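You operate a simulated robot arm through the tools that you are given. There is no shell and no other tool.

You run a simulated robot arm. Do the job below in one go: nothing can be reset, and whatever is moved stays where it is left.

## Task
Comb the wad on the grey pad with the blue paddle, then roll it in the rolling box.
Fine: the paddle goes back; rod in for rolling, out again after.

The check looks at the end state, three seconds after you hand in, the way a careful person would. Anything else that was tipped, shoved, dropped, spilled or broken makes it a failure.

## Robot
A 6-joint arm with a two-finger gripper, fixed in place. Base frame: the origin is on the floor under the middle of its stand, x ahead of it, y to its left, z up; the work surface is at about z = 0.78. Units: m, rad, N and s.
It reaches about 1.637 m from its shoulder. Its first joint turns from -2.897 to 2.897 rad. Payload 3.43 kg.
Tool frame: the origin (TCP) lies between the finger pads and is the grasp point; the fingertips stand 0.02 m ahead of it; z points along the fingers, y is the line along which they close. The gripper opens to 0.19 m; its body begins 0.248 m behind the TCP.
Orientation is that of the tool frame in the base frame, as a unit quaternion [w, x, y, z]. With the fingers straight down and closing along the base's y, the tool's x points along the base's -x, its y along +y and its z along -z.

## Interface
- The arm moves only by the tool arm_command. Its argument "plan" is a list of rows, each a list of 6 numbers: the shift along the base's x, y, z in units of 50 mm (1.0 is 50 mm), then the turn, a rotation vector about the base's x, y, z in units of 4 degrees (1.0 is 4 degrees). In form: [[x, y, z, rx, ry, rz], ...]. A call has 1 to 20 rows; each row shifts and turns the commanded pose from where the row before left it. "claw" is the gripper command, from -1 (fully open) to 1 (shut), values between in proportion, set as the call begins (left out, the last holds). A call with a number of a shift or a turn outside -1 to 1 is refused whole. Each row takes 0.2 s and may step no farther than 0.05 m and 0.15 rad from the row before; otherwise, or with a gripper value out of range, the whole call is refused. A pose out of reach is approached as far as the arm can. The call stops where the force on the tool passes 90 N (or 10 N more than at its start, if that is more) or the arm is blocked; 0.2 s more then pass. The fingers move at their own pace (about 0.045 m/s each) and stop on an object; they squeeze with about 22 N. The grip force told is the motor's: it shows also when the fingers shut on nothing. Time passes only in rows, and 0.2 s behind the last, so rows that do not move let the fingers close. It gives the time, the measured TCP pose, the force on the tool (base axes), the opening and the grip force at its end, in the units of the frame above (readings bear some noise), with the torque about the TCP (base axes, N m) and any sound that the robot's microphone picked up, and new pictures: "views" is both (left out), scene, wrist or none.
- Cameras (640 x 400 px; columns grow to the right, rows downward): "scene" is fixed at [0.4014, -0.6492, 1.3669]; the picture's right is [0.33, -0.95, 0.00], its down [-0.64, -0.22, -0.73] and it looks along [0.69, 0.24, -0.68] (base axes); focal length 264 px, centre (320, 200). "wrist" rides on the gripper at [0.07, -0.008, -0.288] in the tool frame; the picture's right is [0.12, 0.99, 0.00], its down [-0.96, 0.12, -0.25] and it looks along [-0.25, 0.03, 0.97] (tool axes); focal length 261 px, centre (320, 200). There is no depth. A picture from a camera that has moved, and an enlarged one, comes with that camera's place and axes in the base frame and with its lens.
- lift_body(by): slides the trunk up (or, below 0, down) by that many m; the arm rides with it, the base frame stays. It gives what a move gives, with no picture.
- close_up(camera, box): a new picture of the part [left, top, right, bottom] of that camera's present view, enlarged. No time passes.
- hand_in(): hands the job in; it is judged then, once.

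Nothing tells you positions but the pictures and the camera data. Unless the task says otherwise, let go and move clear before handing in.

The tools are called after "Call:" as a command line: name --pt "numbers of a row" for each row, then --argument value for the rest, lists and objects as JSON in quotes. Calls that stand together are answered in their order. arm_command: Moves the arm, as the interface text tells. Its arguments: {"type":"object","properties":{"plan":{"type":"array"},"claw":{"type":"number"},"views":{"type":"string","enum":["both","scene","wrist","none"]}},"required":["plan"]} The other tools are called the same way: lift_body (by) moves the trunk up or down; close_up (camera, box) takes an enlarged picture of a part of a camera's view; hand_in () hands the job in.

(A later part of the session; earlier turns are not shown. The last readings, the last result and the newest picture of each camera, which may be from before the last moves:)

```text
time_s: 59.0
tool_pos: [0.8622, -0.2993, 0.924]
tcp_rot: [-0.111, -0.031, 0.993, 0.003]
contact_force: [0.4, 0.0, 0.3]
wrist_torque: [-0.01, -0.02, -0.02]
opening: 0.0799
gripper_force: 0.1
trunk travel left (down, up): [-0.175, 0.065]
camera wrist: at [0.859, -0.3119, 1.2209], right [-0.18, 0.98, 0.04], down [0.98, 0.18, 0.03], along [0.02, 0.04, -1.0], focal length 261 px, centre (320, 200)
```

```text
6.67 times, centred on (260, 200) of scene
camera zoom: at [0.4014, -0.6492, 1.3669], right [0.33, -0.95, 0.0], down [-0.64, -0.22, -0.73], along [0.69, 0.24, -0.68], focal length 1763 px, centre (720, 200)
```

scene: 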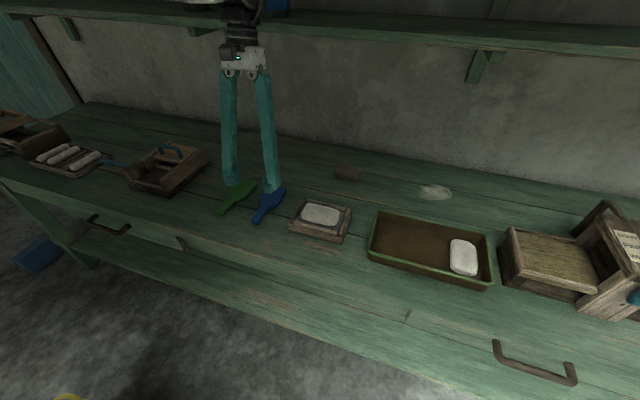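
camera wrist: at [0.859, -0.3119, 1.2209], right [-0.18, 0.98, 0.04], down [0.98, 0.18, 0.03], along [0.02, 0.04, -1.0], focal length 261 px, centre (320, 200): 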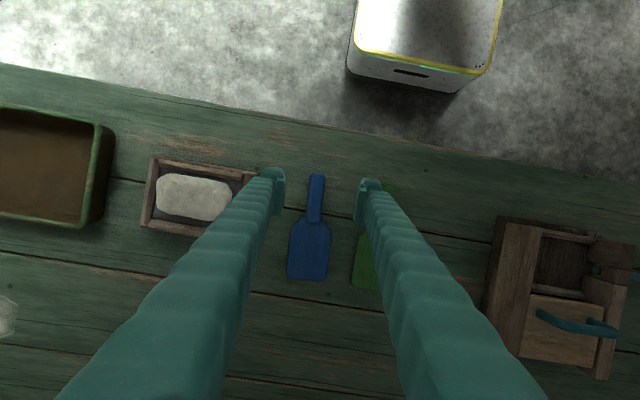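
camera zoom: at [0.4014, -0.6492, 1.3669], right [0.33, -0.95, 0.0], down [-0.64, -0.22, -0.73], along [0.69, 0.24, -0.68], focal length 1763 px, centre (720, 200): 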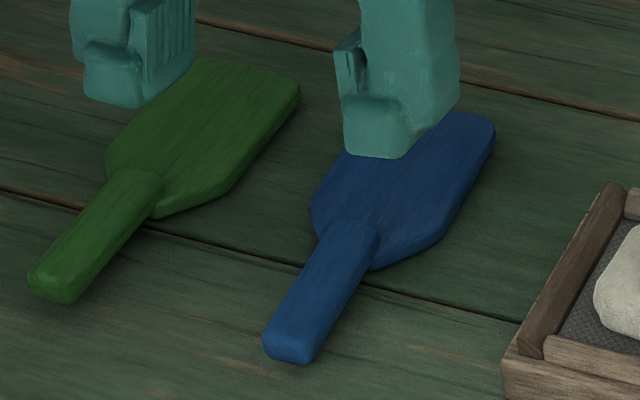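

The paddle is back on its spot almost exactly as found. Holding by the handle lets it pitch, so I'll grip the blade by its sides instead, directly above where pressure acts; the gap to the green paddle is about 43 mm, enough for a finger. Aligning above it now.

Call:
arm_command --pt "0.4 0.02 0 0 -0.8 0.2" --pt "0.5 0.02 0 0 -0.8 0.2" --pt "0.5 0.02 0 0 -0.8 0" --pt "0.52 0.01 0 0 -0.8 0" --pt "0 0 -0.5 0 0 0" --pt "0 0 0 0 0 0" --claw 0.126 --views "wrist"

Call:
close_up --camera "wrist" --box '[240, 110, 400, 260]'

```text
time_s: 60.4
tool_pos: [0.9595, -0.2975, 0.9002]
tcp_rot: [0.0, -0.045, 0.999, -0.003]
contact_force: [0.5, -1.4, 0.8]
wrist_torque: [0.0, 0.0, 0.0]
opening: 0.0828
gripper_force: 0.1
trunk travel left (down, up): [-0.175, 0.065]
camera wrist: at [0.892, -0.3104, 1.189], right [-0.21, 0.98, 0.0], down [0.95, 0.2, 0.25], along [0.24, 0.05, -0.97], focal length 261 px, centre (320, 200)
```

wrist: 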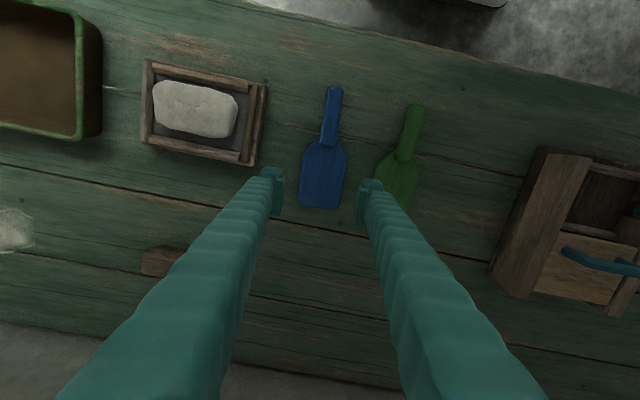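

```text
2.67 times, centred on (320, 185) of wrist
camera zoom: at [0.892, -0.3104, 1.189], right [-0.21, 0.98, 0.0], down [0.95, 0.2, 0.25], along [0.24, 0.05, -0.97], focal length 695 px, centre (320, 240)
```

zoom: 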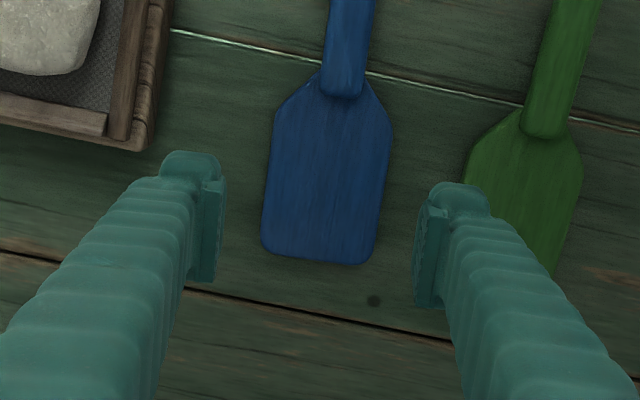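

Call:
arm_command --pt "0 0.075 0 0 0 0" --pt "0 0 -0.6 0 0 0" --pt "0 0 -0.6 0 0 0" --pt "0 0 0 0 0 0" --claw 0.189 --views "wrist"

Call:
close_up --camera "wrist" --box '[240, 110, 400, 260]'

Call:
close_up --camera "scene" --box '[210, 150, 310, 230]'

```text
time_s: 61.4
tool_pos: [0.9597, -0.2943, 0.8414]
tcp_rot: [0.0, -0.045, 0.999, -0.003]
contact_force: [0.2, -0.3, 0.0]
wrist_torque: [-0.01, -0.02, 0.02]
opening: 0.0769
gripper_force: 0.0
trunk travel left (down, up): [-0.175, 0.065]
camera wrist: at [0.8925, -0.3079, 1.131], right [-0.21, 0.98, 0.0], down [0.95, 0.2, 0.25], along [0.24, 0.05, -0.97], focal length 261 px, centre (320, 200)
```

wrist: 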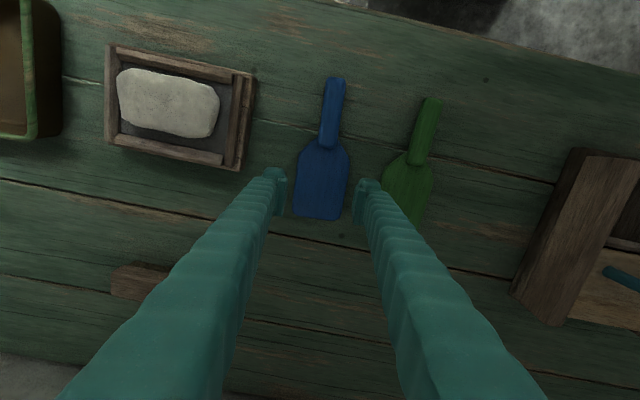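

```text
2.67 times, centred on (320, 185) of wrist
camera zoom: at [0.8925, -0.3079, 1.131], right [-0.21, 0.98, 0.0], down [0.95, 0.2, 0.25], along [0.24, 0.05, -0.97], focal length 695 px, centre (320, 240)
```

zoom: 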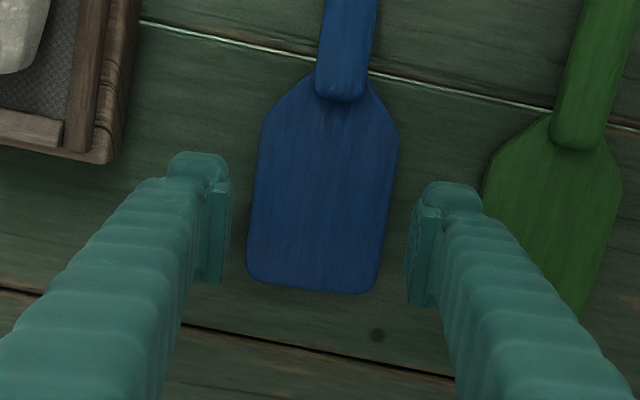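

```text
5.00 times, centred on (260, 190) of scene
camera zoom: at [0.4014, -0.6492, 1.3669], right [0.33, -0.95, 0.0], down [-0.64, -0.22, -0.73], along [0.69, 0.24, -0.68], focal length 1322 px, centre (620, 250)
```

zoom: 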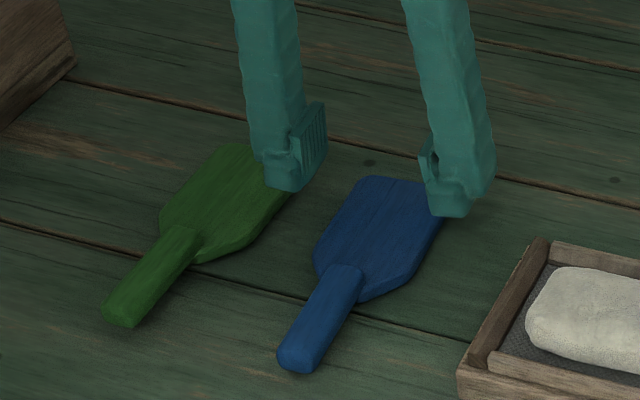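

Centred on the blade with about 3.5 mm each side and 8 mm to the green paddle. Descending to grip the blade edges.

Call:
arm_command --pt "0 0.01 -0.4 0 0 0" --pt "0 0 -0.3 0 0 0" --pt "0 0 -0.04 0 0 0" --pt "0 0 0 0 0 0" --views "none"

Call:
close_up --camera "wrist" --box '[240, 110, 400, 260]'

Call:
close_up --camera "scene" --box '[210, 150, 310, 230]'

```text
time_s: 62.4
tool_pos: [0.9604, -0.2917, 0.8002]
tcp_rot: [0.001, -0.045, 0.999, -0.003]
contact_force: [0.5, -0.9, 0.3]
wrist_torque: [0.0, 0.01, 0.0]
opening: 0.0766
gripper_force: 0.1
trunk travel left (down, up): [-0.175, 0.065]
```

```text
2.67 times, centred on (320, 185) of wrist
camera zoom: at [0.892, -0.3059, 1.0919], right [-0.21, 0.98, 0.0], down [0.95, 0.2, 0.25], along [0.24, 0.05, -0.97], focal length 695 px, centre (320, 240)
```

zoom: 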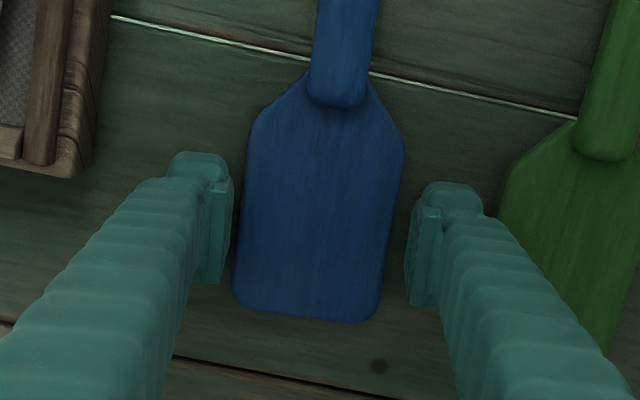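

```text
5.00 times, centred on (260, 190) of scene
camera zoom: at [0.4014, -0.6492, 1.3669], right [0.33, -0.95, 0.0], down [-0.64, -0.22, -0.73], along [0.69, 0.24, -0.68], focal length 1322 px, centre (620, 250)
```

zoom: 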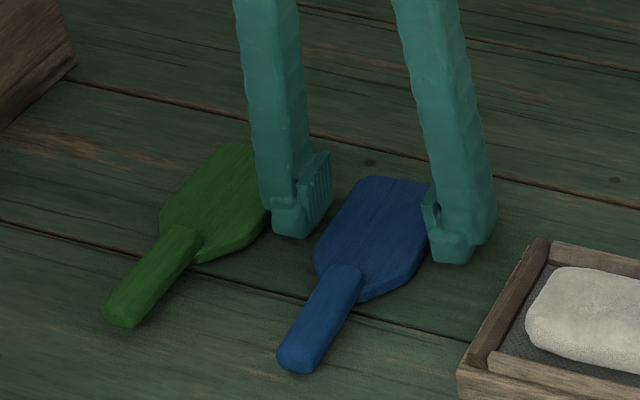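

Fingers are either side of the blade, clear of the green paddle. Close.

Call:
arm_command --pt "0 0 0 0 0 0" --pt "0 0 0 0 0 0" --pt "0 0 0 0 0 0" --pt "0 0 0 0 0 0" --claw 1 --views "none"

Call:
arm_command --pt "0 0 0.3 0 0 0" --pt "0 0 0.6 0 0 0" --pt "0 0 0.6 0 0 0" --pt "0 0 0.6 0 0 0" --pt "0 0 0 0 0 0" --views "both"

Call:
close_up --camera "scene" --box '[210, 130, 310, 230]'

Call:
close_up --camera "wrist" --box '[240, 110, 400, 260]'

```text
time_s: 63.3
tool_pos: [0.9622, -0.2912, 0.8134]
tcp_rot: [0.006, -0.046, 0.999, -0.004]
contact_force: [0.4, 7.8, 40.4]
wrist_torque: [0.38, 0.46, -0.07]
opening: 0.0062
gripper_force: 7.6
trunk travel left (down, up): [-0.175, 0.065]
stopped in row 4: the force on the tool passed its limit at 96 N (the readings are from after the stop); the commanded pose is now the measured one
```

```text
time_s: 64.5
tool_pos: [0.962, -0.2923, 0.9133]
tcp_rot: [0.004, -0.046, 0.999, -0.004]
contact_force: [0.2, -0.1, 0.6]
wrist_torque: [0.0, -0.03, -0.02]
opening: 0.0002
gripper_force: 21.7
trunk travel left (down, up): [-0.175, 0.065]
camera wrist: at [0.8924, -0.3056, 1.2029], right [-0.21, 0.98, -0.01], down [0.95, 0.2, 0.25], along [0.25, 0.05, -0.97], focal length 261 px, centre (320, 200)
```

scene: 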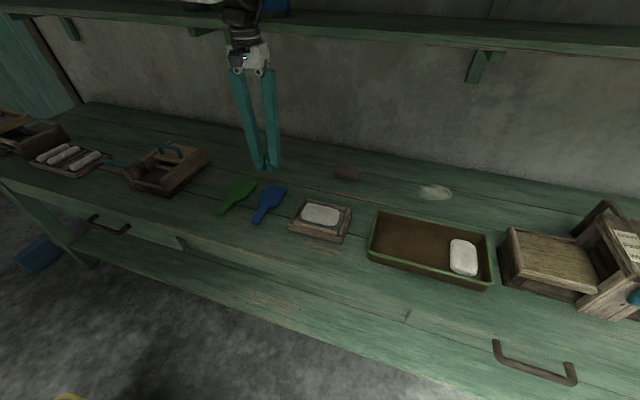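
wrist: 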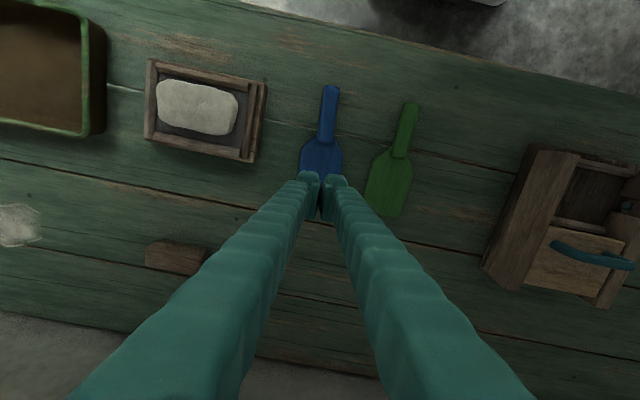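

```text
4.00 times, centred on (260, 180) of scene
camera zoom: at [0.4014, -0.6492, 1.3669], right [0.33, -0.95, 0.0], down [-0.64, -0.22, -0.73], along [0.69, 0.24, -0.68], focal length 1058 px, centre (560, 280)
```

zoom: 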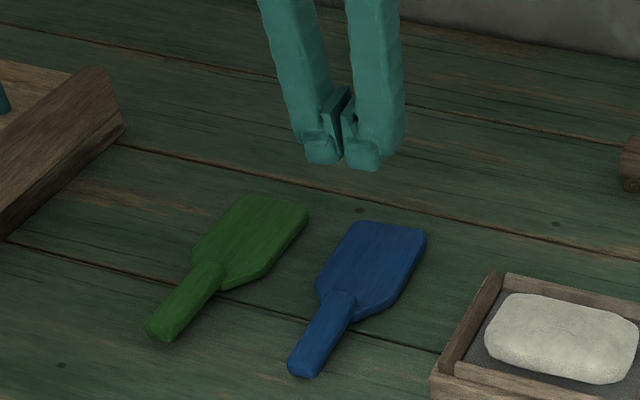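

```text
2.67 times, centred on (320, 185) of wrist
camera zoom: at [0.8924, -0.3056, 1.2029], right [-0.21, 0.98, -0.01], down [0.95, 0.2, 0.25], along [0.25, 0.05, -0.97], focal length 695 px, centre (320, 240)
```

zoom: 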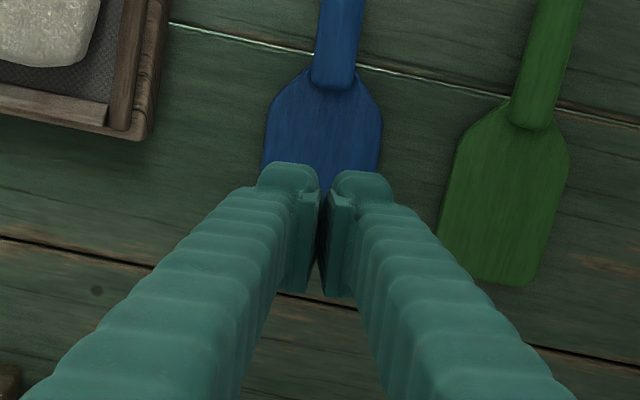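

The fingers slid up off the thin blade edges; the paddle itself did not move noticeably. I'll go back to a handle grip (deeper and nearer the blade) and use much lighter pressure so it doesn't slip.

Call:
arm_command --pt "-0.6 -0.07 0.2 0.115 0.14 0" --pt "-0.8 -0.07 0 0 0 0" --pt "-0.6 -0.06 0 0 0 0" --pt "0 0 0 0 0 0" --pt "0 0 0 0 0 0" --claw 0.16 --views "both"

Call:
close_up --camera "wrist" --box '[240, 110, 400, 260]'

Call:
close_up --camera "scene" --box '[200, 150, 360, 250]'

```text
time_s: 65.7
tool_pos: [0.8626, -0.3048, 0.9245]
tcp_rot: [-0.002, -0.046, 0.999, 0.0]
contact_force: [0.8, 0.5, 0.4]
wrist_torque: [0.01, -0.01, 0.03]
opening: 0.0798
gripper_force: 0.1
trunk travel left (down, up): [-0.175, 0.065]
camera wrist: at [0.7962, -0.3196, 1.2141], right [-0.21, 0.98, 0.0], down [0.95, 0.2, 0.25], along [0.24, 0.05, -0.97], focal length 261 px, centre (320, 200)
```

scene: 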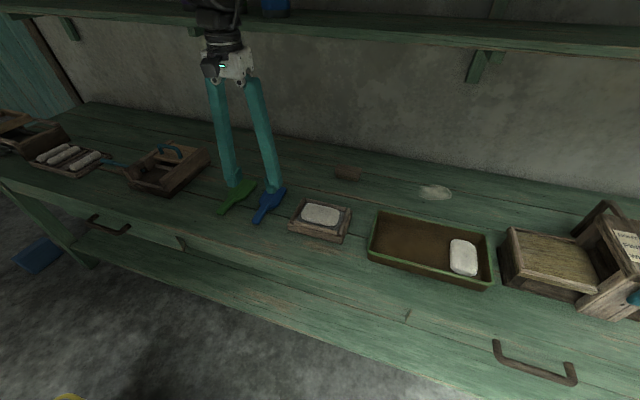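
wrist: 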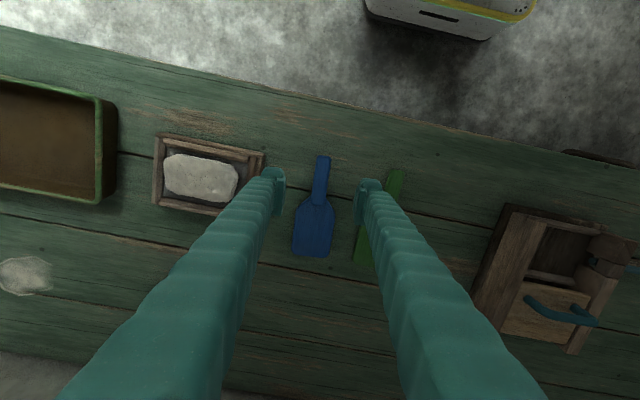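

```text
2.67 times, centred on (320, 185) of wrist
camera zoom: at [0.7962, -0.3196, 1.2141], right [-0.21, 0.98, 0.0], down [0.95, 0.2, 0.25], along [0.24, 0.05, -0.97], focal length 695 px, centre (320, 240)
```

zoom: 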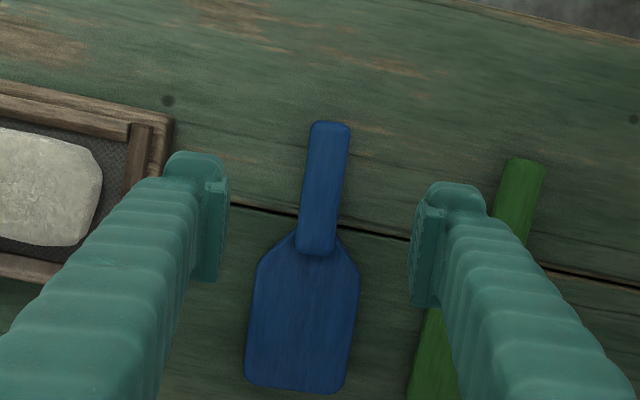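

```text
4.00 times, centred on (280, 200) of scene
camera zoom: at [0.4014, -0.6492, 1.3669], right [0.33, -0.95, 0.0], down [-0.64, -0.22, -0.73], along [0.69, 0.24, -0.68], focal length 1058 px, centre (480, 200)
```

zoom: 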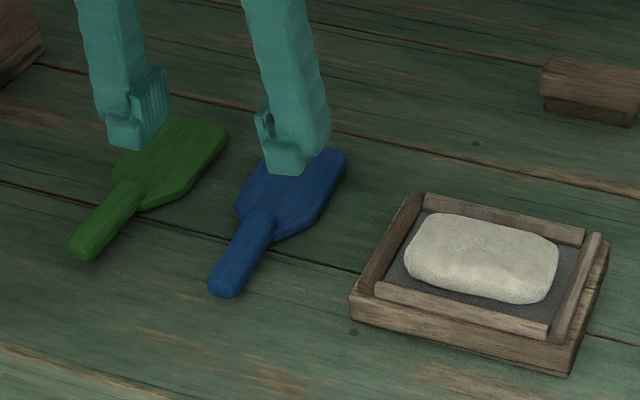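

Call:
arm_command --pt "0.2 0.074 0 0 0 0.3" --pt "0 0 -0.8 0 0 0" --pt "0 0 -0.8 0 0 0" --pt "0 0 -0.6 0 0 0" --pt "0 0 -0.26 0 0 0" --pt "0 0 0 0 0 0" --views "none"

Call:
close_up --camera "wrist" --box '[240, 110, 400, 260]'

```text
time_s: 67.1
tool_pos: [0.8694, -0.2986, 0.8026]
tcp_rot: [-0.001, -0.056, 0.998, 0.0]
contact_force: [0.8, 0.2, -0.3]
wrist_torque: [0.01, -0.01, 0.01]
opening: 0.0799
gripper_force: 0.0
trunk travel left (down, up): [-0.175, 0.065]
```

```text
2.67 times, centred on (320, 185) of wrist
camera zoom: at [0.8041, -0.3156, 1.0922], right [-0.23, 0.97, 0.0], down [0.94, 0.22, 0.25], along [0.24, 0.06, -0.97], focal length 695 px, centre (320, 240)
```

zoom: 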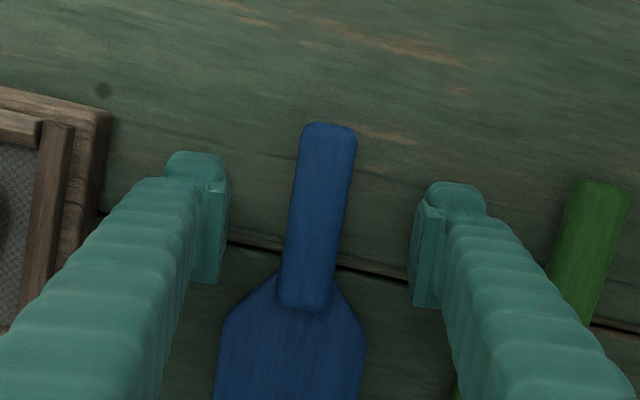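

Call:
arm_command --pt "0 0 0 0 0 0" --pt "0 0 0 0 0 0" --pt "0 0 0 0 0 0" --pt "0 0 0 0 0 0" --pt "0 0 0 0 0 0" --claw 1 --views "none"

Call:
arm_command --pt "0 0 0.4 0 0 0" --pt "0 0 0.6 0 0 0" --pt "0 0 0.6 0 0 0" --pt "0 0 0.6 0 0 0" --pt "0 0 0 0 0 0" --views "none"

Call:
close_up --camera "wrist" --box '[220, 140, 420, 310]'

```text
time_s: 68.3
tool_pos: [0.8708, -0.2988, 0.803]
tcp_rot: [-0.002, -0.055, 0.998, 0.0]
contact_force: [-0.3, 0.3, -0.2]
wrist_torque: [-0.02, -0.02, 0.02]
opening: 0.0229
gripper_force: 22.2
trunk travel left (down, up): [-0.175, 0.065]
```

```text
time_s: 69.5
tool_pos: [0.8709, -0.2976, 0.9116]
tcp_rot: [-0.001, -0.055, 0.998, 0.001]
contact_force: [0.4, 1.0, -1.0]
wrist_torque: [-0.03, 0.06, 0.02]
opening: 0.0229
gripper_force: 21.8
trunk travel left (down, up): [-0.175, 0.065]
```

```text
2.35 times, centred on (320, 225) of wrist
camera zoom: at [0.8051, -0.3158, 1.2011], right [-0.23, 0.97, 0.0], down [0.94, 0.22, 0.25], along [0.24, 0.06, -0.97], focal length 613 px, centre (320, 141)
```

zoom: 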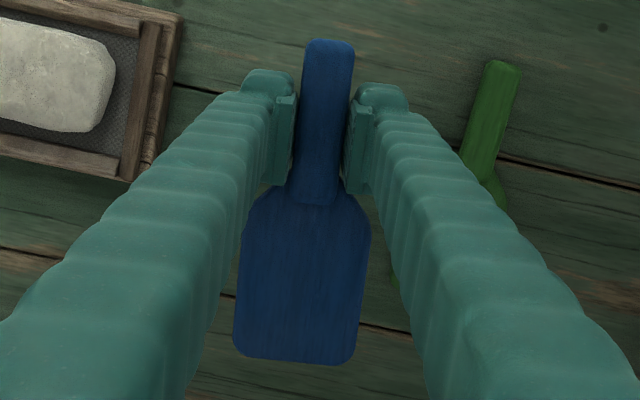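

Call:
arm_command --pt "-0.228 -0.771 0 0 0 0" --pt "-0.228 -0.771 0 0 0 0" --pt "-0.228 -0.771 0 0 0 0" --pt "-0.228 -0.771 0 0 0 0" --pt "-0.228 -0.771 0 0 0 0" --pt "0 0 -0.5 0 0 0" --pt "0 0 -0.4 0 0 0" --pt "0 0 0 0 0 0" --views "scene"

Call:
close_up --camera "wrist" --box '[220, 140, 420, 310]'

Call:
arm_command --pt "0 0 -0.1 0 0 0" --pt "0 0 -0.06 0 0 0" --pt "0 0 0 0 0 0" --views "none"

Call:
arm_command --pt "0 0 -0.02 0 0 0" --pt "0 0 0 0 0 0" --views "none"

```text
time_s: 71.3
tool_pos: [0.818, -0.4933, 0.8658]
tcp_rot: [-0.002, -0.055, 0.998, 0.001]
contact_force: [0.7, -0.3, -1.6]
wrist_torque: [0.01, 0.02, 0.0]
opening: 0.0228
gripper_force: 21.8
trunk travel left (down, up): [-0.175, 0.065]
```

scene: 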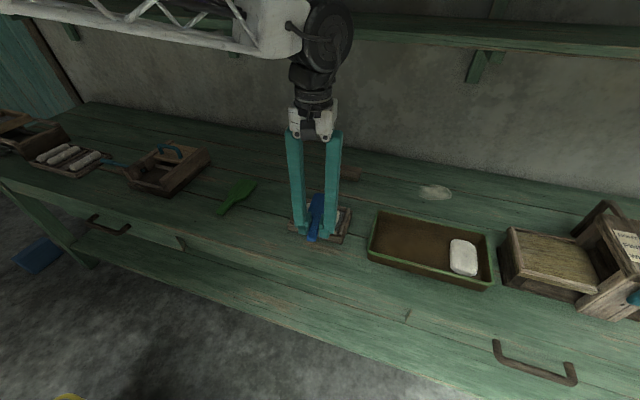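

```text
2.35 times, centred on (320, 225) of wrist
camera zoom: at [0.7512, -0.5099, 1.1551], right [-0.23, 0.97, 0.0], down [0.94, 0.22, 0.25], along [0.24, 0.06, -0.97], focal length 613 px, centre (320, 141)
```

zoom: 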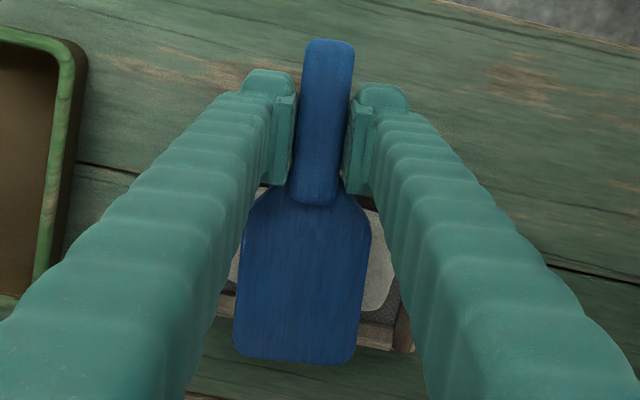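

```text
time_s: 72.1
tool_pos: [0.8148, -0.492, 0.8579]
tcp_rot: [-0.002, -0.056, 0.998, 0.001]
contact_force: [0.0, -0.6, 5.3]
wrist_torque: [0.01, -0.53, -0.02]
opening: 0.0227
gripper_force: 22.5
trunk travel left (down, up): [-0.175, 0.065]
```

```text
time_s: 72.7
tool_pos: [0.8144, -0.4925, 0.8557]
tcp_rot: [0.0, -0.056, 0.998, 0.001]
contact_force: [0.0, -0.6, 7.7]
wrist_torque: [0.07, -0.58, 0.0]
opening: 0.0232
gripper_force: 22.1
trunk travel left (down, up): [-0.175, 0.065]
```

Contact already at 7–9 N; back off slightly to ~3–4 N, then draw the stroke while watching the force.

Call:
arm_command --pt "0 0 0.03 0 0 0" --pt "0 0 0 0 0 0" --views "none"

Call:
arm_command --pt "-0.2 0 0 0 0 0" --views "none"

Call:
arm_command --pt "-0.2 0 0 0 0 0" --views "none"

```text
time_s: 73.3
tool_pos: [0.8154, -0.4907, 0.8567]
tcp_rot: [-0.002, -0.056, 0.998, 0.002]
contact_force: [0.0, -0.4, -1.7]
wrist_torque: [0.0, 0.06, 0.01]
opening: 0.0229
gripper_force: 21.8
trunk travel left (down, up): [-0.175, 0.065]
```

```text
time_s: 73.7
tool_pos: [0.8058, -0.4906, 0.8586]
tcp_rot: [-0.002, -0.058, 0.998, 0.001]
contact_force: [0.5, 0.0, -1.2]
wrist_torque: [0.01, 0.12, 0.02]
opening: 0.023
gripper_force: 22.0
trunk travel left (down, up): [-0.175, 0.065]
```

```text
time_s: 74.1
tool_pos: [0.795, -0.4913, 0.858]
tcp_rot: [-0.001, -0.057, 0.998, 0.002]
contact_force: [-0.7, -0.4, -2.3]
wrist_torque: [-0.01, 0.1, 0.02]
opening: 0.023
gripper_force: 22.4
trunk travel left (down, up): [-0.175, 0.065]
```

Call:
arm_command --pt "0.2 0 0.1 0 0 0" --pt "0.3 0 0 0 0 0" --pt "0 0 -0.1 0 0 0" --pt "-0.1 0 -0.02 0 0 0" --views "none"

Call:
arm_command --pt "-0.2 0 -0.012 0 0 0" --pt "-0.2 0 -0.012 0 0 0" --views "none"

Call:
arm_command --pt "-0.2 0 -0.012 0 0 0" --pt "-0.2 0 -0.012 0 0 0" --views "none"

Call:
arm_command --pt "-0.2 0 -0.012 0 0 0" --pt "-0.2 0 -0.012 0 0 0" --views "none"

Call:
arm_command --pt "-0.2 0 -0.012 0 0 0" --pt "-0.2 0 -0.012 0 0 0" --views "none"

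```text
time_s: 75.1
tool_pos: [0.8148, -0.4922, 0.8578]
tcp_rot: [-0.001, -0.056, 0.998, 0.0]
contact_force: [0.5, -0.4, -0.5]
wrist_torque: [0.05, 0.08, -0.03]
opening: 0.0229
gripper_force: 22.6
trunk travel left (down, up): [-0.175, 0.065]
```

```text
time_s: 75.7
tool_pos: [0.7952, -0.4907, 0.8553]
tcp_rot: [-0.002, -0.057, 0.998, 0.002]
contact_force: [2.4, 0.2, 4.8]
wrist_torque: [0.07, -0.62, -0.05]
opening: 0.023
gripper_force: 22.2
trunk travel left (down, up): [-0.175, 0.065]
```

```text
time_s: 76.3
tool_pos: [0.7736, -0.4927, 0.8539]
tcp_rot: [-0.002, -0.056, 0.998, 0.001]
contact_force: [0.8, 0.0, -0.6]
wrist_torque: [-0.03, 0.13, 0.01]
opening: 0.0229
gripper_force: 22.0
trunk travel left (down, up): [-0.175, 0.065]
```

```text
time_s: 76.9
tool_pos: [0.7537, -0.4925, 0.8535]
tcp_rot: [-0.002, -0.057, 0.998, 0.001]
contact_force: [0.8, -0.5, -1.4]
wrist_torque: [-0.02, 0.08, 0.0]
opening: 0.0226
gripper_force: 22.8
trunk travel left (down, up): [-0.175, 0.065]
```

```text
time_s: 77.5
tool_pos: [0.733, -0.492, 0.8512]
tcp_rot: [-0.001, -0.056, 0.998, 0.001]
contact_force: [-0.5, 0.1, -0.8]
wrist_torque: [-0.04, 0.08, 0.0]
opening: 0.0228
gripper_force: 21.8
trunk travel left (down, up): [-0.175, 0.065]
```

Call:
arm_command --pt "0 0 0.6 0 0 0" --pt "0 0 0.6 0 0 0" --pt "-0.9 0 0 0 0 0" --pt "-0.9 0 0 0 0 0" --pt "0 0 0 0 0 0" --views "none"

Call:
close_up --camera "wrist" --box '[220, 140, 420, 310]'

Call:
close_up --camera "scene" --box '[280, 190, 360, 250]'

Call:
close_up --camera "wrist" --box '[220, 270, 380, 400]'

```text
time_s: 78.7
tool_pos: [0.6434, -0.4906, 0.9144]
tcp_rot: [-0.001, -0.056, 0.998, 0.001]
contact_force: [-0.7, 0.3, -0.4]
wrist_torque: [0.02, 0.05, 0.01]
opening: 0.023
gripper_force: 22.1
trunk travel left (down, up): [-0.175, 0.065]
```

```text
2.35 times, centred on (320, 225) of wrist
camera zoom: at [0.577, -0.5076, 1.2028], right [-0.23, 0.97, 0.0], down [0.94, 0.22, 0.25], along [0.24, 0.06, -0.97], focal length 613 px, centre (320, 141)
```

zoom: 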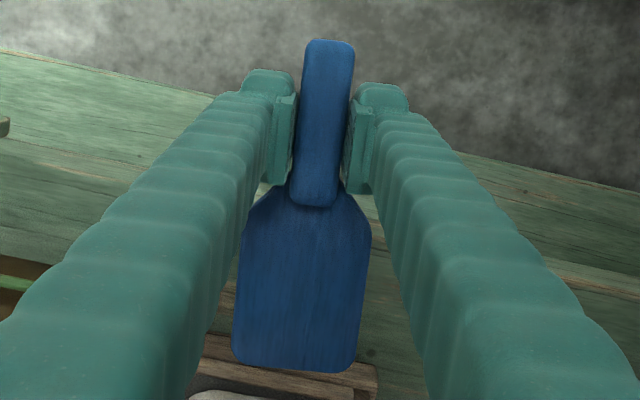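

```text
6.67 times, centred on (320, 220) of scene
camera zoom: at [0.4014, -0.6492, 1.3669], right [0.33, -0.95, 0.0], down [-0.64, -0.22, -0.73], along [0.69, 0.24, -0.68], focal length 1763 px, centre (320, 67)
```

zoom: 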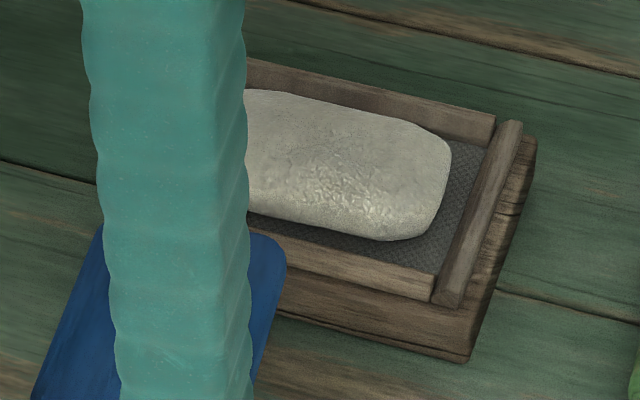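

```text
3.08 times, centred on (300, 335) of wrist
camera zoom: at [0.577, -0.5076, 1.2028], right [-0.23, 0.97, 0.0], down [0.94, 0.22, 0.25], along [0.24, 0.06, -0.97], focal length 802 px, centre (382, -215)
```

zoom: 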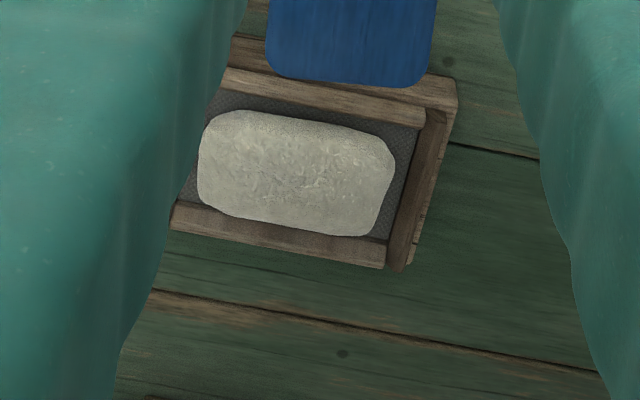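

Working out the geometry: the wad's crest is near x≈0.905, and the blade tip passes it early, so my strokes only touched for ~4 cm. I'll level the blade and start the stroke with the blade's heel over the crest, so contact lasts the whole blade length.

Call:
arm_command --pt "0.88 0 0 0 0.4 0" --pt "0.88 0 0 0 0.4 0" --pt "0.88 0 0 0 0 0" --pt "0.88 0 0 0 0 0" --pt "0.88 0 -0.4 0 0 0" --pt "0 0 -0.43 0 0 0" --pt "0 0 0 0 0 0" --views "none"

Call:
close_up --camera "scene" --box '[270, 170, 370, 250]'

Call:
arm_command --pt "0 0 -0.1 0 0 0" --pt "0 0 -0.06 0 0 0" --pt "0 0 0 0 0 0" --views "none"

```text
time_s: 80.3
tool_pos: [0.8662, -0.4912, 0.871]
tcp_rot: [-0.029, -0.056, 0.998, 0.003]
contact_force: [-0.1, -0.3, -2.0]
wrist_torque: [-0.01, 0.09, -0.01]
opening: 0.023
gripper_force: 21.9
trunk travel left (down, up): [-0.175, 0.065]
```

```text
5.00 times, centred on (320, 210) of scene
camera zoom: at [0.4014, -0.6492, 1.3669], right [0.33, -0.95, 0.0], down [-0.64, -0.22, -0.73], along [0.69, 0.24, -0.68], focal length 1322 px, centre (320, 150)
```

zoom: 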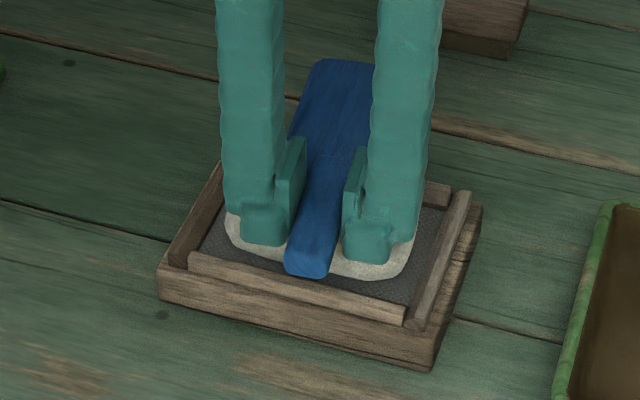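

```text
time_s: 81.1
tool_pos: [0.8646, -0.4913, 0.8633]
tcp_rot: [-0.029, -0.057, 0.998, 0.003]
contact_force: [0.1, -0.1, -0.8]
wrist_torque: [-0.01, 0.05, 0.0]
opening: 0.0229
gripper_force: 21.8
trunk travel left (down, up): [-0.175, 0.065]
```

Call:
arm_command --pt "0 0 -0.05 0 0 0" --pt "0 0 0 0 0 0" --views "none"

Call:
arm_command --pt "0 0 -0.03 0 0 0" --pt "0 0 0 0 0 0" --views "none"

Call:
arm_command --pt "0 0 -0.03 0 0 0" --pt "0 0 0 0 0 0" --views "none"

```text
time_s: 81.7
tool_pos: [0.863, -0.4909, 0.8605]
tcp_rot: [-0.029, -0.057, 0.998, 0.002]
contact_force: [-0.2, -0.2, -2.5]
wrist_torque: [-0.04, 0.07, 0.0]
opening: 0.0231
gripper_force: 22.1
trunk travel left (down, up): [-0.175, 0.065]
```

```text
time_s: 82.3
tool_pos: [0.863, -0.491, 0.8591]
tcp_rot: [-0.029, -0.057, 0.998, 0.003]
contact_force: [0.2, -0.4, -1.7]
wrist_torque: [-0.02, 0.04, 0.03]
opening: 0.0226
gripper_force: 22.5
trunk travel left (down, up): [-0.175, 0.065]
```

```text
time_s: 82.9
tool_pos: [0.8643, -0.4925, 0.8566]
tcp_rot: [-0.029, -0.056, 0.998, 0.003]
contact_force: [0.6, 0.3, -1.0]
wrist_torque: [0.0, 0.05, 0.0]
opening: 0.0227
gripper_force: 21.5
trunk travel left (down, up): [-0.175, 0.065]
```

Call:
arm_command --pt "0 0 -0.02 0 0 0" --pt "0 0 0 0 0 0" --views "none"

Call:
arm_command --pt "0 0 -0.02 0 0 0" --pt "0 0 0 0 0 0" --views "none"

Call:
close_up --camera "scene" --box '[270, 170, 370, 250]'

```text
time_s: 83.5
tool_pos: [0.8636, -0.4907, 0.8569]
tcp_rot: [-0.029, -0.056, 0.998, 0.003]
contact_force: [-0.1, -1.9, 9.2]
wrist_torque: [0.05, -0.3, -0.08]
opening: 0.023
gripper_force: 22.5
trunk travel left (down, up): [-0.175, 0.065]
```

```text
time_s: 84.1
tool_pos: [0.8631, -0.4917, 0.8565]
tcp_rot: [-0.029, -0.057, 0.998, 0.002]
contact_force: [-2.8, -1.7, 13.6]
wrist_torque: [0.03, -0.34, -0.07]
opening: 0.0231
gripper_force: 22.0
trunk travel left (down, up): [-0.175, 0.065]
```

```text
5.00 times, centred on (320, 210) of scene
camera zoom: at [0.4014, -0.6492, 1.3669], right [0.33, -0.95, 0.0], down [-0.64, -0.22, -0.73], along [0.69, 0.24, -0.68], focal length 1322 px, centre (320, 150)
```

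zoom: 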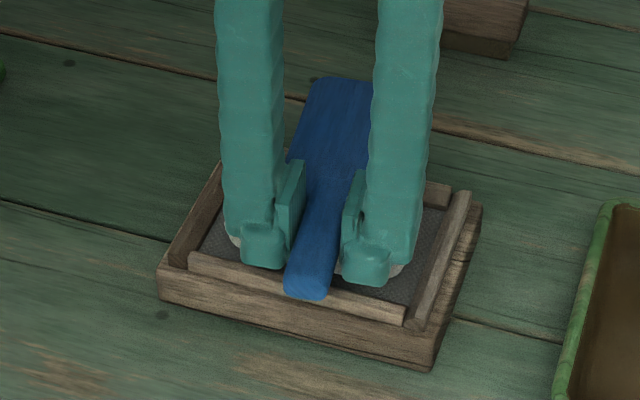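

Firm contact now (~14 N close to the grip). Drawing the stroke the full blade length.

Call:
arm_command --pt "-0.2 0 0 0 0 0" --pt "-0.2 0 0 0 0 0" --views "none"

Call:
arm_command --pt "-0.2 0 -0.01 0 0 0" --pt "-0.2 0 -0.01 0 0 0" --views "none"

Call:
arm_command --pt "-0.2 0 -0.015 0 0 0" --pt "-0.2 0 -0.015 0 0 0" --views "none"

Call:
arm_command --pt "-0.2 0 -0.015 0 0.1 0" --pt "-0.2 0 -0.015 0 0.1 0" --views "none"

Call:
arm_command --pt "-0.2 0 -0.015 0 0.1 0" --pt "-0.2 0 -0.015 0 0.1 0" --views "scene"

```text
time_s: 84.7
tool_pos: [0.845, -0.4899, 0.8569]
tcp_rot: [-0.03, -0.057, 0.998, 0.003]
contact_force: [-1.1, 0.8, 1.3]
wrist_torque: [-0.04, -0.07, 0.05]
opening: 0.0229
gripper_force: 22.8
trunk travel left (down, up): [-0.175, 0.065]
```

```text
time_s: 85.3
tool_pos: [0.8239, -0.4916, 0.855]
tcp_rot: [-0.029, -0.057, 0.998, 0.003]
contact_force: [-0.2, 1.4, 0.6]
wrist_torque: [-0.05, -0.1, 0.01]
opening: 0.0227
gripper_force: 22.1
trunk travel left (down, up): [-0.175, 0.065]
```

```text
time_s: 85.9
tool_pos: [0.8031, -0.491, 0.8526]
tcp_rot: [-0.029, -0.057, 0.998, 0.003]
contact_force: [1.2, -0.5, 4.2]
wrist_torque: [0.08, -0.46, -0.02]
opening: 0.0229
gripper_force: 21.8
trunk travel left (down, up): [-0.175, 0.065]
```

```text
time_s: 86.5
tool_pos: [0.7842, -0.492, 0.8506]
tcp_rot: [-0.036, -0.057, 0.998, 0.003]
contact_force: [2.1, 0.4, 5.1]
wrist_torque: [0.07, -0.62, 0.0]
opening: 0.0229
gripper_force: 21.6
trunk travel left (down, up): [-0.175, 0.065]
```

```text
time_s: 87.1
tool_pos: [0.763, -0.4909, 0.849]
tcp_rot: [-0.044, -0.057, 0.997, 0.003]
contact_force: [1.5, 0.1, 5.1]
wrist_torque: [0.07, -0.64, 0.0]
opening: 0.0229
gripper_force: 22.0
trunk travel left (down, up): [-0.175, 0.065]
```

scene: 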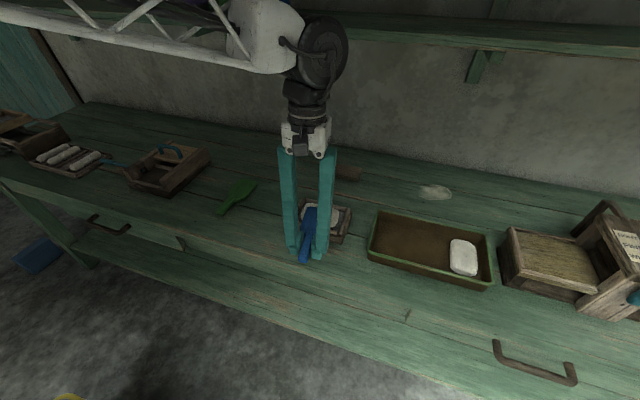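

Contact held for the whole stroke. Finish it off the wad, lift, and inspect.

Call:
arm_command --pt "-0.2 0 -0.01 0 0.1 0" --pt "-0.2 0 -0.01 0 0.1 0" --pt "-0.2 0 0 0 0 0" --views "none"

Call:
arm_command --pt "0 0 0.6 0 0 0" --pt "0 0 0.6 0 0 0" --pt "-0.9 0 0 0 0 0" --pt "-0.9 0 0 0 0 0" --pt "0 0 0 0 0 0" --views "none"

Call:
close_up --camera "scene" --box '[280, 190, 360, 250]'

Call:
close_up --camera "wrist" --box '[220, 140, 420, 310]'

Call:
close_up --camera "wrist" --box '[220, 290, 380, 400]'

```text
time_s: 87.9
tool_pos: [0.7363, -0.491, 0.8485]
tcp_rot: [-0.051, -0.057, 0.997, 0.005]
contact_force: [0.7, 0.5, -0.3]
wrist_torque: [-0.01, 0.08, -0.05]
opening: 0.0227
gripper_force: 21.5
trunk travel left (down, up): [-0.175, 0.065]
```

```text
time_s: 89.1
tool_pos: [0.6416, -0.4949, 0.9088]
tcp_rot: [-0.05, -0.056, 0.997, 0.005]
contact_force: [-0.2, -0.5, -0.9]
wrist_torque: [0.0, 0.03, -0.03]
opening: 0.0229
gripper_force: 22.6
trunk travel left (down, up): [-0.175, 0.065]
```

```text
6.67 times, centred on (320, 220) of scene
camera zoom: at [0.4014, -0.6492, 1.3669], right [0.33, -0.95, 0.0], down [-0.64, -0.22, -0.73], along [0.69, 0.24, -0.68], focal length 1763 px, centre (320, 67)
```

zoom: 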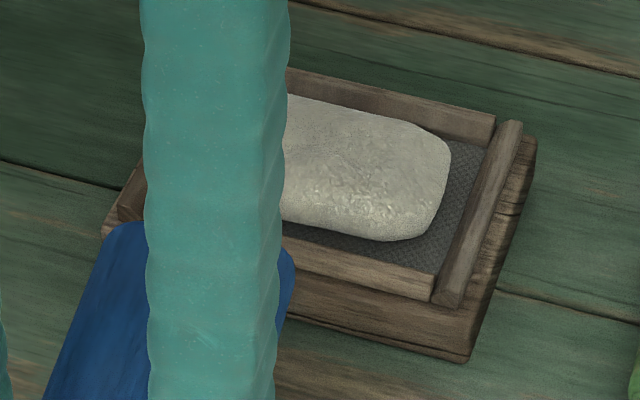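

```text
2.35 times, centred on (320, 225) of wrist
camera zoom: at [0.6048, -0.5113, 1.2038], right [-0.23, 0.97, 0.02], down [0.96, 0.22, 0.15], along [0.14, 0.06, -0.99], focal length 613 px, centre (320, 141)
```

zoom: 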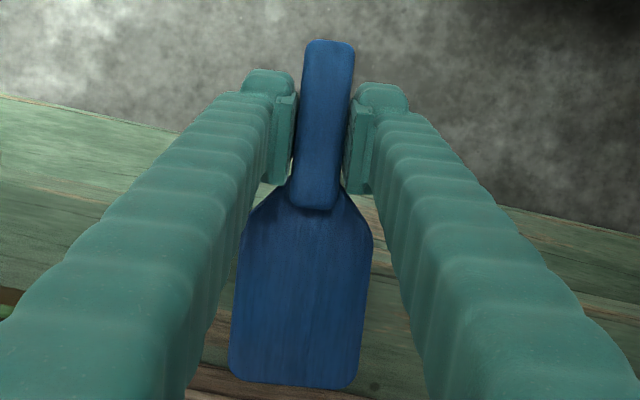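

```text
3.64 times, centred on (300, 345) of wrist
camera zoom: at [0.6048, -0.5113, 1.2038], right [-0.23, 0.97, 0.02], down [0.96, 0.22, 0.15], along [0.14, 0.06, -0.99], focal length 948 px, centre (393, -327)
```

zoom: 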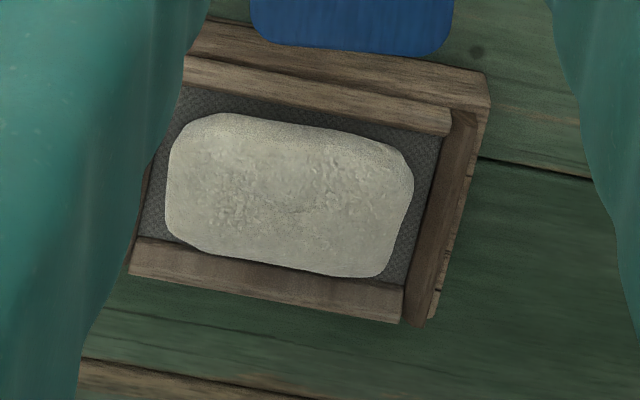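

The stroke quality is good now. I'll repeat full-contact strokes, levelling the blade each time.

Call:
arm_command --pt "0.88 0 0 0 0.5 0" --pt "0.88 0 0 0 0.5 0" --pt "0.88 0 0 0 0 0" --pt "0.88 0 0 0 0 0" --pt "0.88 0 -0.4 0 0 0" --pt "0 0 -0.5 0 0 0" --pt "0 0 -0.06 0 0 0" --pt "0 0 0 0 0 0" --views "none"

Call:
arm_command --pt "0 0 -0.03 0 0 0" --pt "0 0 0 0 0 0" --views "none"

Call:
arm_command --pt "0 0 -0.03 0 0 0" --pt "0 0 0 0 0 0" --views "none"

```text
time_s: 90.9
tool_pos: [0.865, -0.4901, 0.86]
tcp_rot: [-0.085, -0.056, 0.995, 0.005]
contact_force: [-0.2, -0.1, 0.1]
wrist_torque: [-0.01, 0.09, -0.02]
opening: 0.023
gripper_force: 21.8
trunk travel left (down, up): [-0.175, 0.065]
```

```text
time_s: 91.5
tool_pos: [0.866, -0.4886, 0.8578]
tcp_rot: [-0.085, -0.056, 0.995, 0.005]
contact_force: [0.0, -0.5, -0.9]
wrist_torque: [0.0, 0.08, -0.05]
opening: 0.0233
gripper_force: 21.9
trunk travel left (down, up): [-0.175, 0.065]
```

```text
time_s: 92.1
tool_pos: [0.8668, -0.4913, 0.8583]
tcp_rot: [-0.085, -0.056, 0.995, 0.005]
contact_force: [0.3, 0.4, -1.0]
wrist_torque: [0.0, 0.07, 0.03]
opening: 0.0227
gripper_force: 22.3
trunk travel left (down, up): [-0.175, 0.065]
```

Call:
arm_command --pt "0 0 -0.03 0 0 0" --pt "0 0 0 0 0 0" --views "none"

Call:
arm_command --pt "0 0 -0.02 0 0 0" --pt "0 0 0 0 0 0" --views "none"

```text
time_s: 92.7
tool_pos: [0.8655, -0.49, 0.8563]
tcp_rot: [-0.085, -0.056, 0.995, 0.006]
contact_force: [0.9, 0.4, 1.0]
wrist_torque: [-0.05, 0.0, 0.01]
opening: 0.023
gripper_force: 21.7
trunk travel left (down, up): [-0.175, 0.065]
```

```text
time_s: 93.3
tool_pos: [0.8643, -0.4908, 0.8549]
tcp_rot: [-0.083, -0.056, 0.995, 0.006]
contact_force: [3.2, -0.1, 8.4]
wrist_torque: [0.03, -0.4, -0.05]
opening: 0.023
gripper_force: 22.3
trunk travel left (down, up): [-0.175, 0.065]
```

Call:
arm_command --pt "-0.2 0 -0.005 0 0 0" --pt "-0.2 0 -0.01 0 0 0" --pt "-0.2 0 -0.01 0 0.05 0" --pt "-0.2 0 -0.015 0 0.05 0" --pt "-0.2 0 -0.015 0 0.1 0" --views "none"

Call:
arm_command --pt "-0.2 0 -0.015 0 0.1 0" --pt "-0.2 0 -0.015 0 0.1 0" --pt "-0.2 0 -0.015 0 0.1 0" --pt "-0.2 0 -0.015 0 0.1 0" --views "none"

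Call:
arm_command --pt "-0.2 0 -0.015 0 0.1 0" --pt "-0.2 0 -0.01 0 0.1 0" --views "none"

Call:
arm_command --pt "-0.2 0 0 0 0 0" --pt "0 0 0.6 0 0 0" --pt "0 0 0.6 0 0 0" --pt "-0.9 0 0 0 0 0" --pt "-0.9 0 0 0 0 0" --pt "0 0 0 0 0 0" --views "none"

Call:
close_up --camera "wrist" --box '[220, 290, 380, 400]'

Call:
close_up --camera "wrist" --box '[220, 140, 420, 310]'

Call:
close_up --camera "scene" --box '[280, 190, 360, 250]'

```text
time_s: 94.5
tool_pos: [0.814, -0.4921, 0.8511]
tcp_rot: [-0.092, -0.057, 0.994, 0.007]
contact_force: [1.6, 0.1, 5.1]
wrist_torque: [0.07, -0.51, 0.01]
opening: 0.0228
gripper_force: 22.2
trunk travel left (down, up): [-0.175, 0.065]
```

```text
time_s: 95.5
tool_pos: [0.7749, -0.4926, 0.8494]
tcp_rot: [-0.105, -0.056, 0.993, 0.007]
contact_force: [1.0, -0.3, 3.7]
wrist_torque: [0.07, -0.57, 0.02]
opening: 0.0229
gripper_force: 21.8
trunk travel left (down, up): [-0.175, 0.065]
```

```text
time_s: 96.1
tool_pos: [0.7532, -0.4913, 0.8487]
tcp_rot: [-0.112, -0.056, 0.992, 0.008]
contact_force: [-0.9, -0.4, -0.8]
wrist_torque: [-0.01, 0.08, 0.0]
opening: 0.023
gripper_force: 22.2
trunk travel left (down, up): [-0.175, 0.065]
```

```text
time_s: 97.5
tool_pos: [0.6529, -0.4914, 0.9088]
tcp_rot: [-0.113, -0.056, 0.992, 0.008]
contact_force: [-0.4, -0.3, -0.6]
wrist_torque: [-0.01, 0.02, 0.05]
opening: 0.0227
gripper_force: 21.9
trunk travel left (down, up): [-0.175, 0.065]
```

```text
3.64 times, centred on (300, 345) of wrist
camera zoom: at [0.6535, -0.5076, 1.2065], right [-0.22, 0.97, 0.05], down [0.97, 0.22, 0.03], along [0.02, 0.06, -1.0], focal length 948 px, centre (393, -327)
```

zoom: 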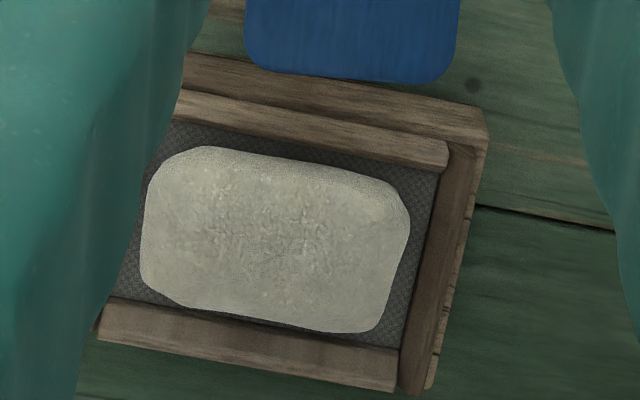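

```text
2.35 times, centred on (320, 225) of wrist
camera zoom: at [0.6535, -0.5076, 1.2065], right [-0.22, 0.97, 0.05], down [0.97, 0.22, 0.03], along [0.02, 0.06, -1.0], focal length 613 px, centre (320, 141)
```

zoom: 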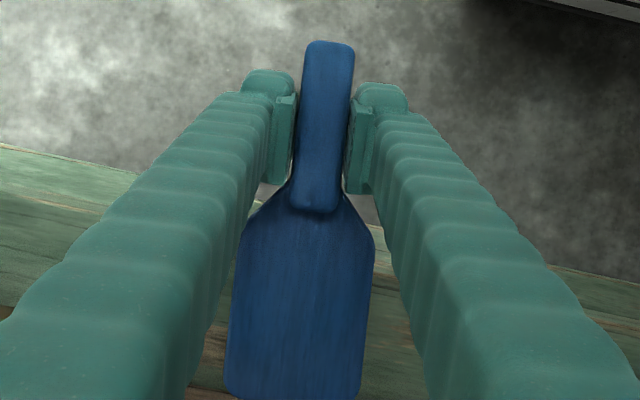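

```text
6.67 times, centred on (320, 220) of scene
camera zoom: at [0.4014, -0.6492, 1.3669], right [0.33, -0.95, 0.0], down [-0.64, -0.22, -0.73], along [0.69, 0.24, -0.68], focal length 1763 px, centre (320, 67)
```

zoom: 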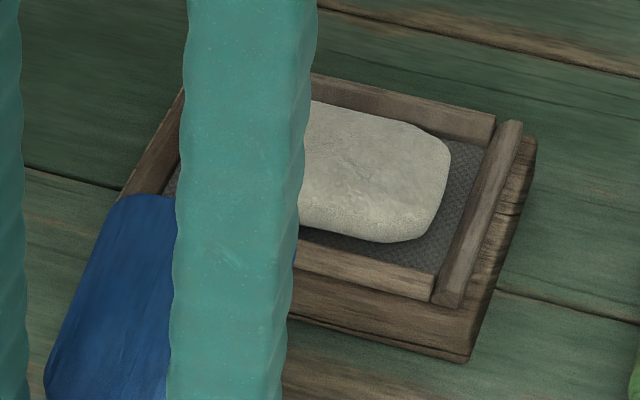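

Call:
close_up --camera "scene" --box '[305, 190, 361, 225]'

```text
11.43 times, centred on (333, 208) of scene
camera zoom: at [0.4014, -0.6492, 1.3669], right [0.33, -0.95, 0.0], down [-0.64, -0.22, -0.73], along [0.69, 0.24, -0.68], focal length 3022 px, centre (171, 114)
```

zoom: 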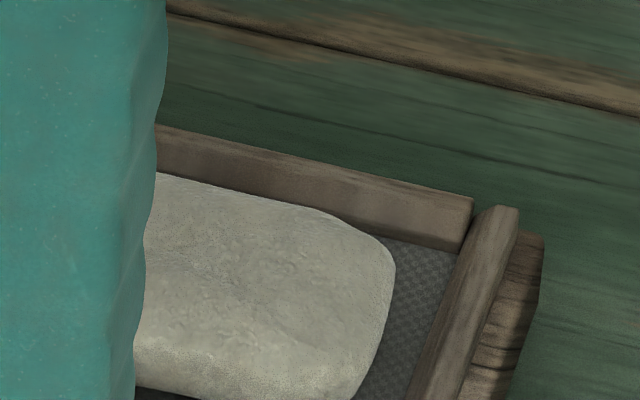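

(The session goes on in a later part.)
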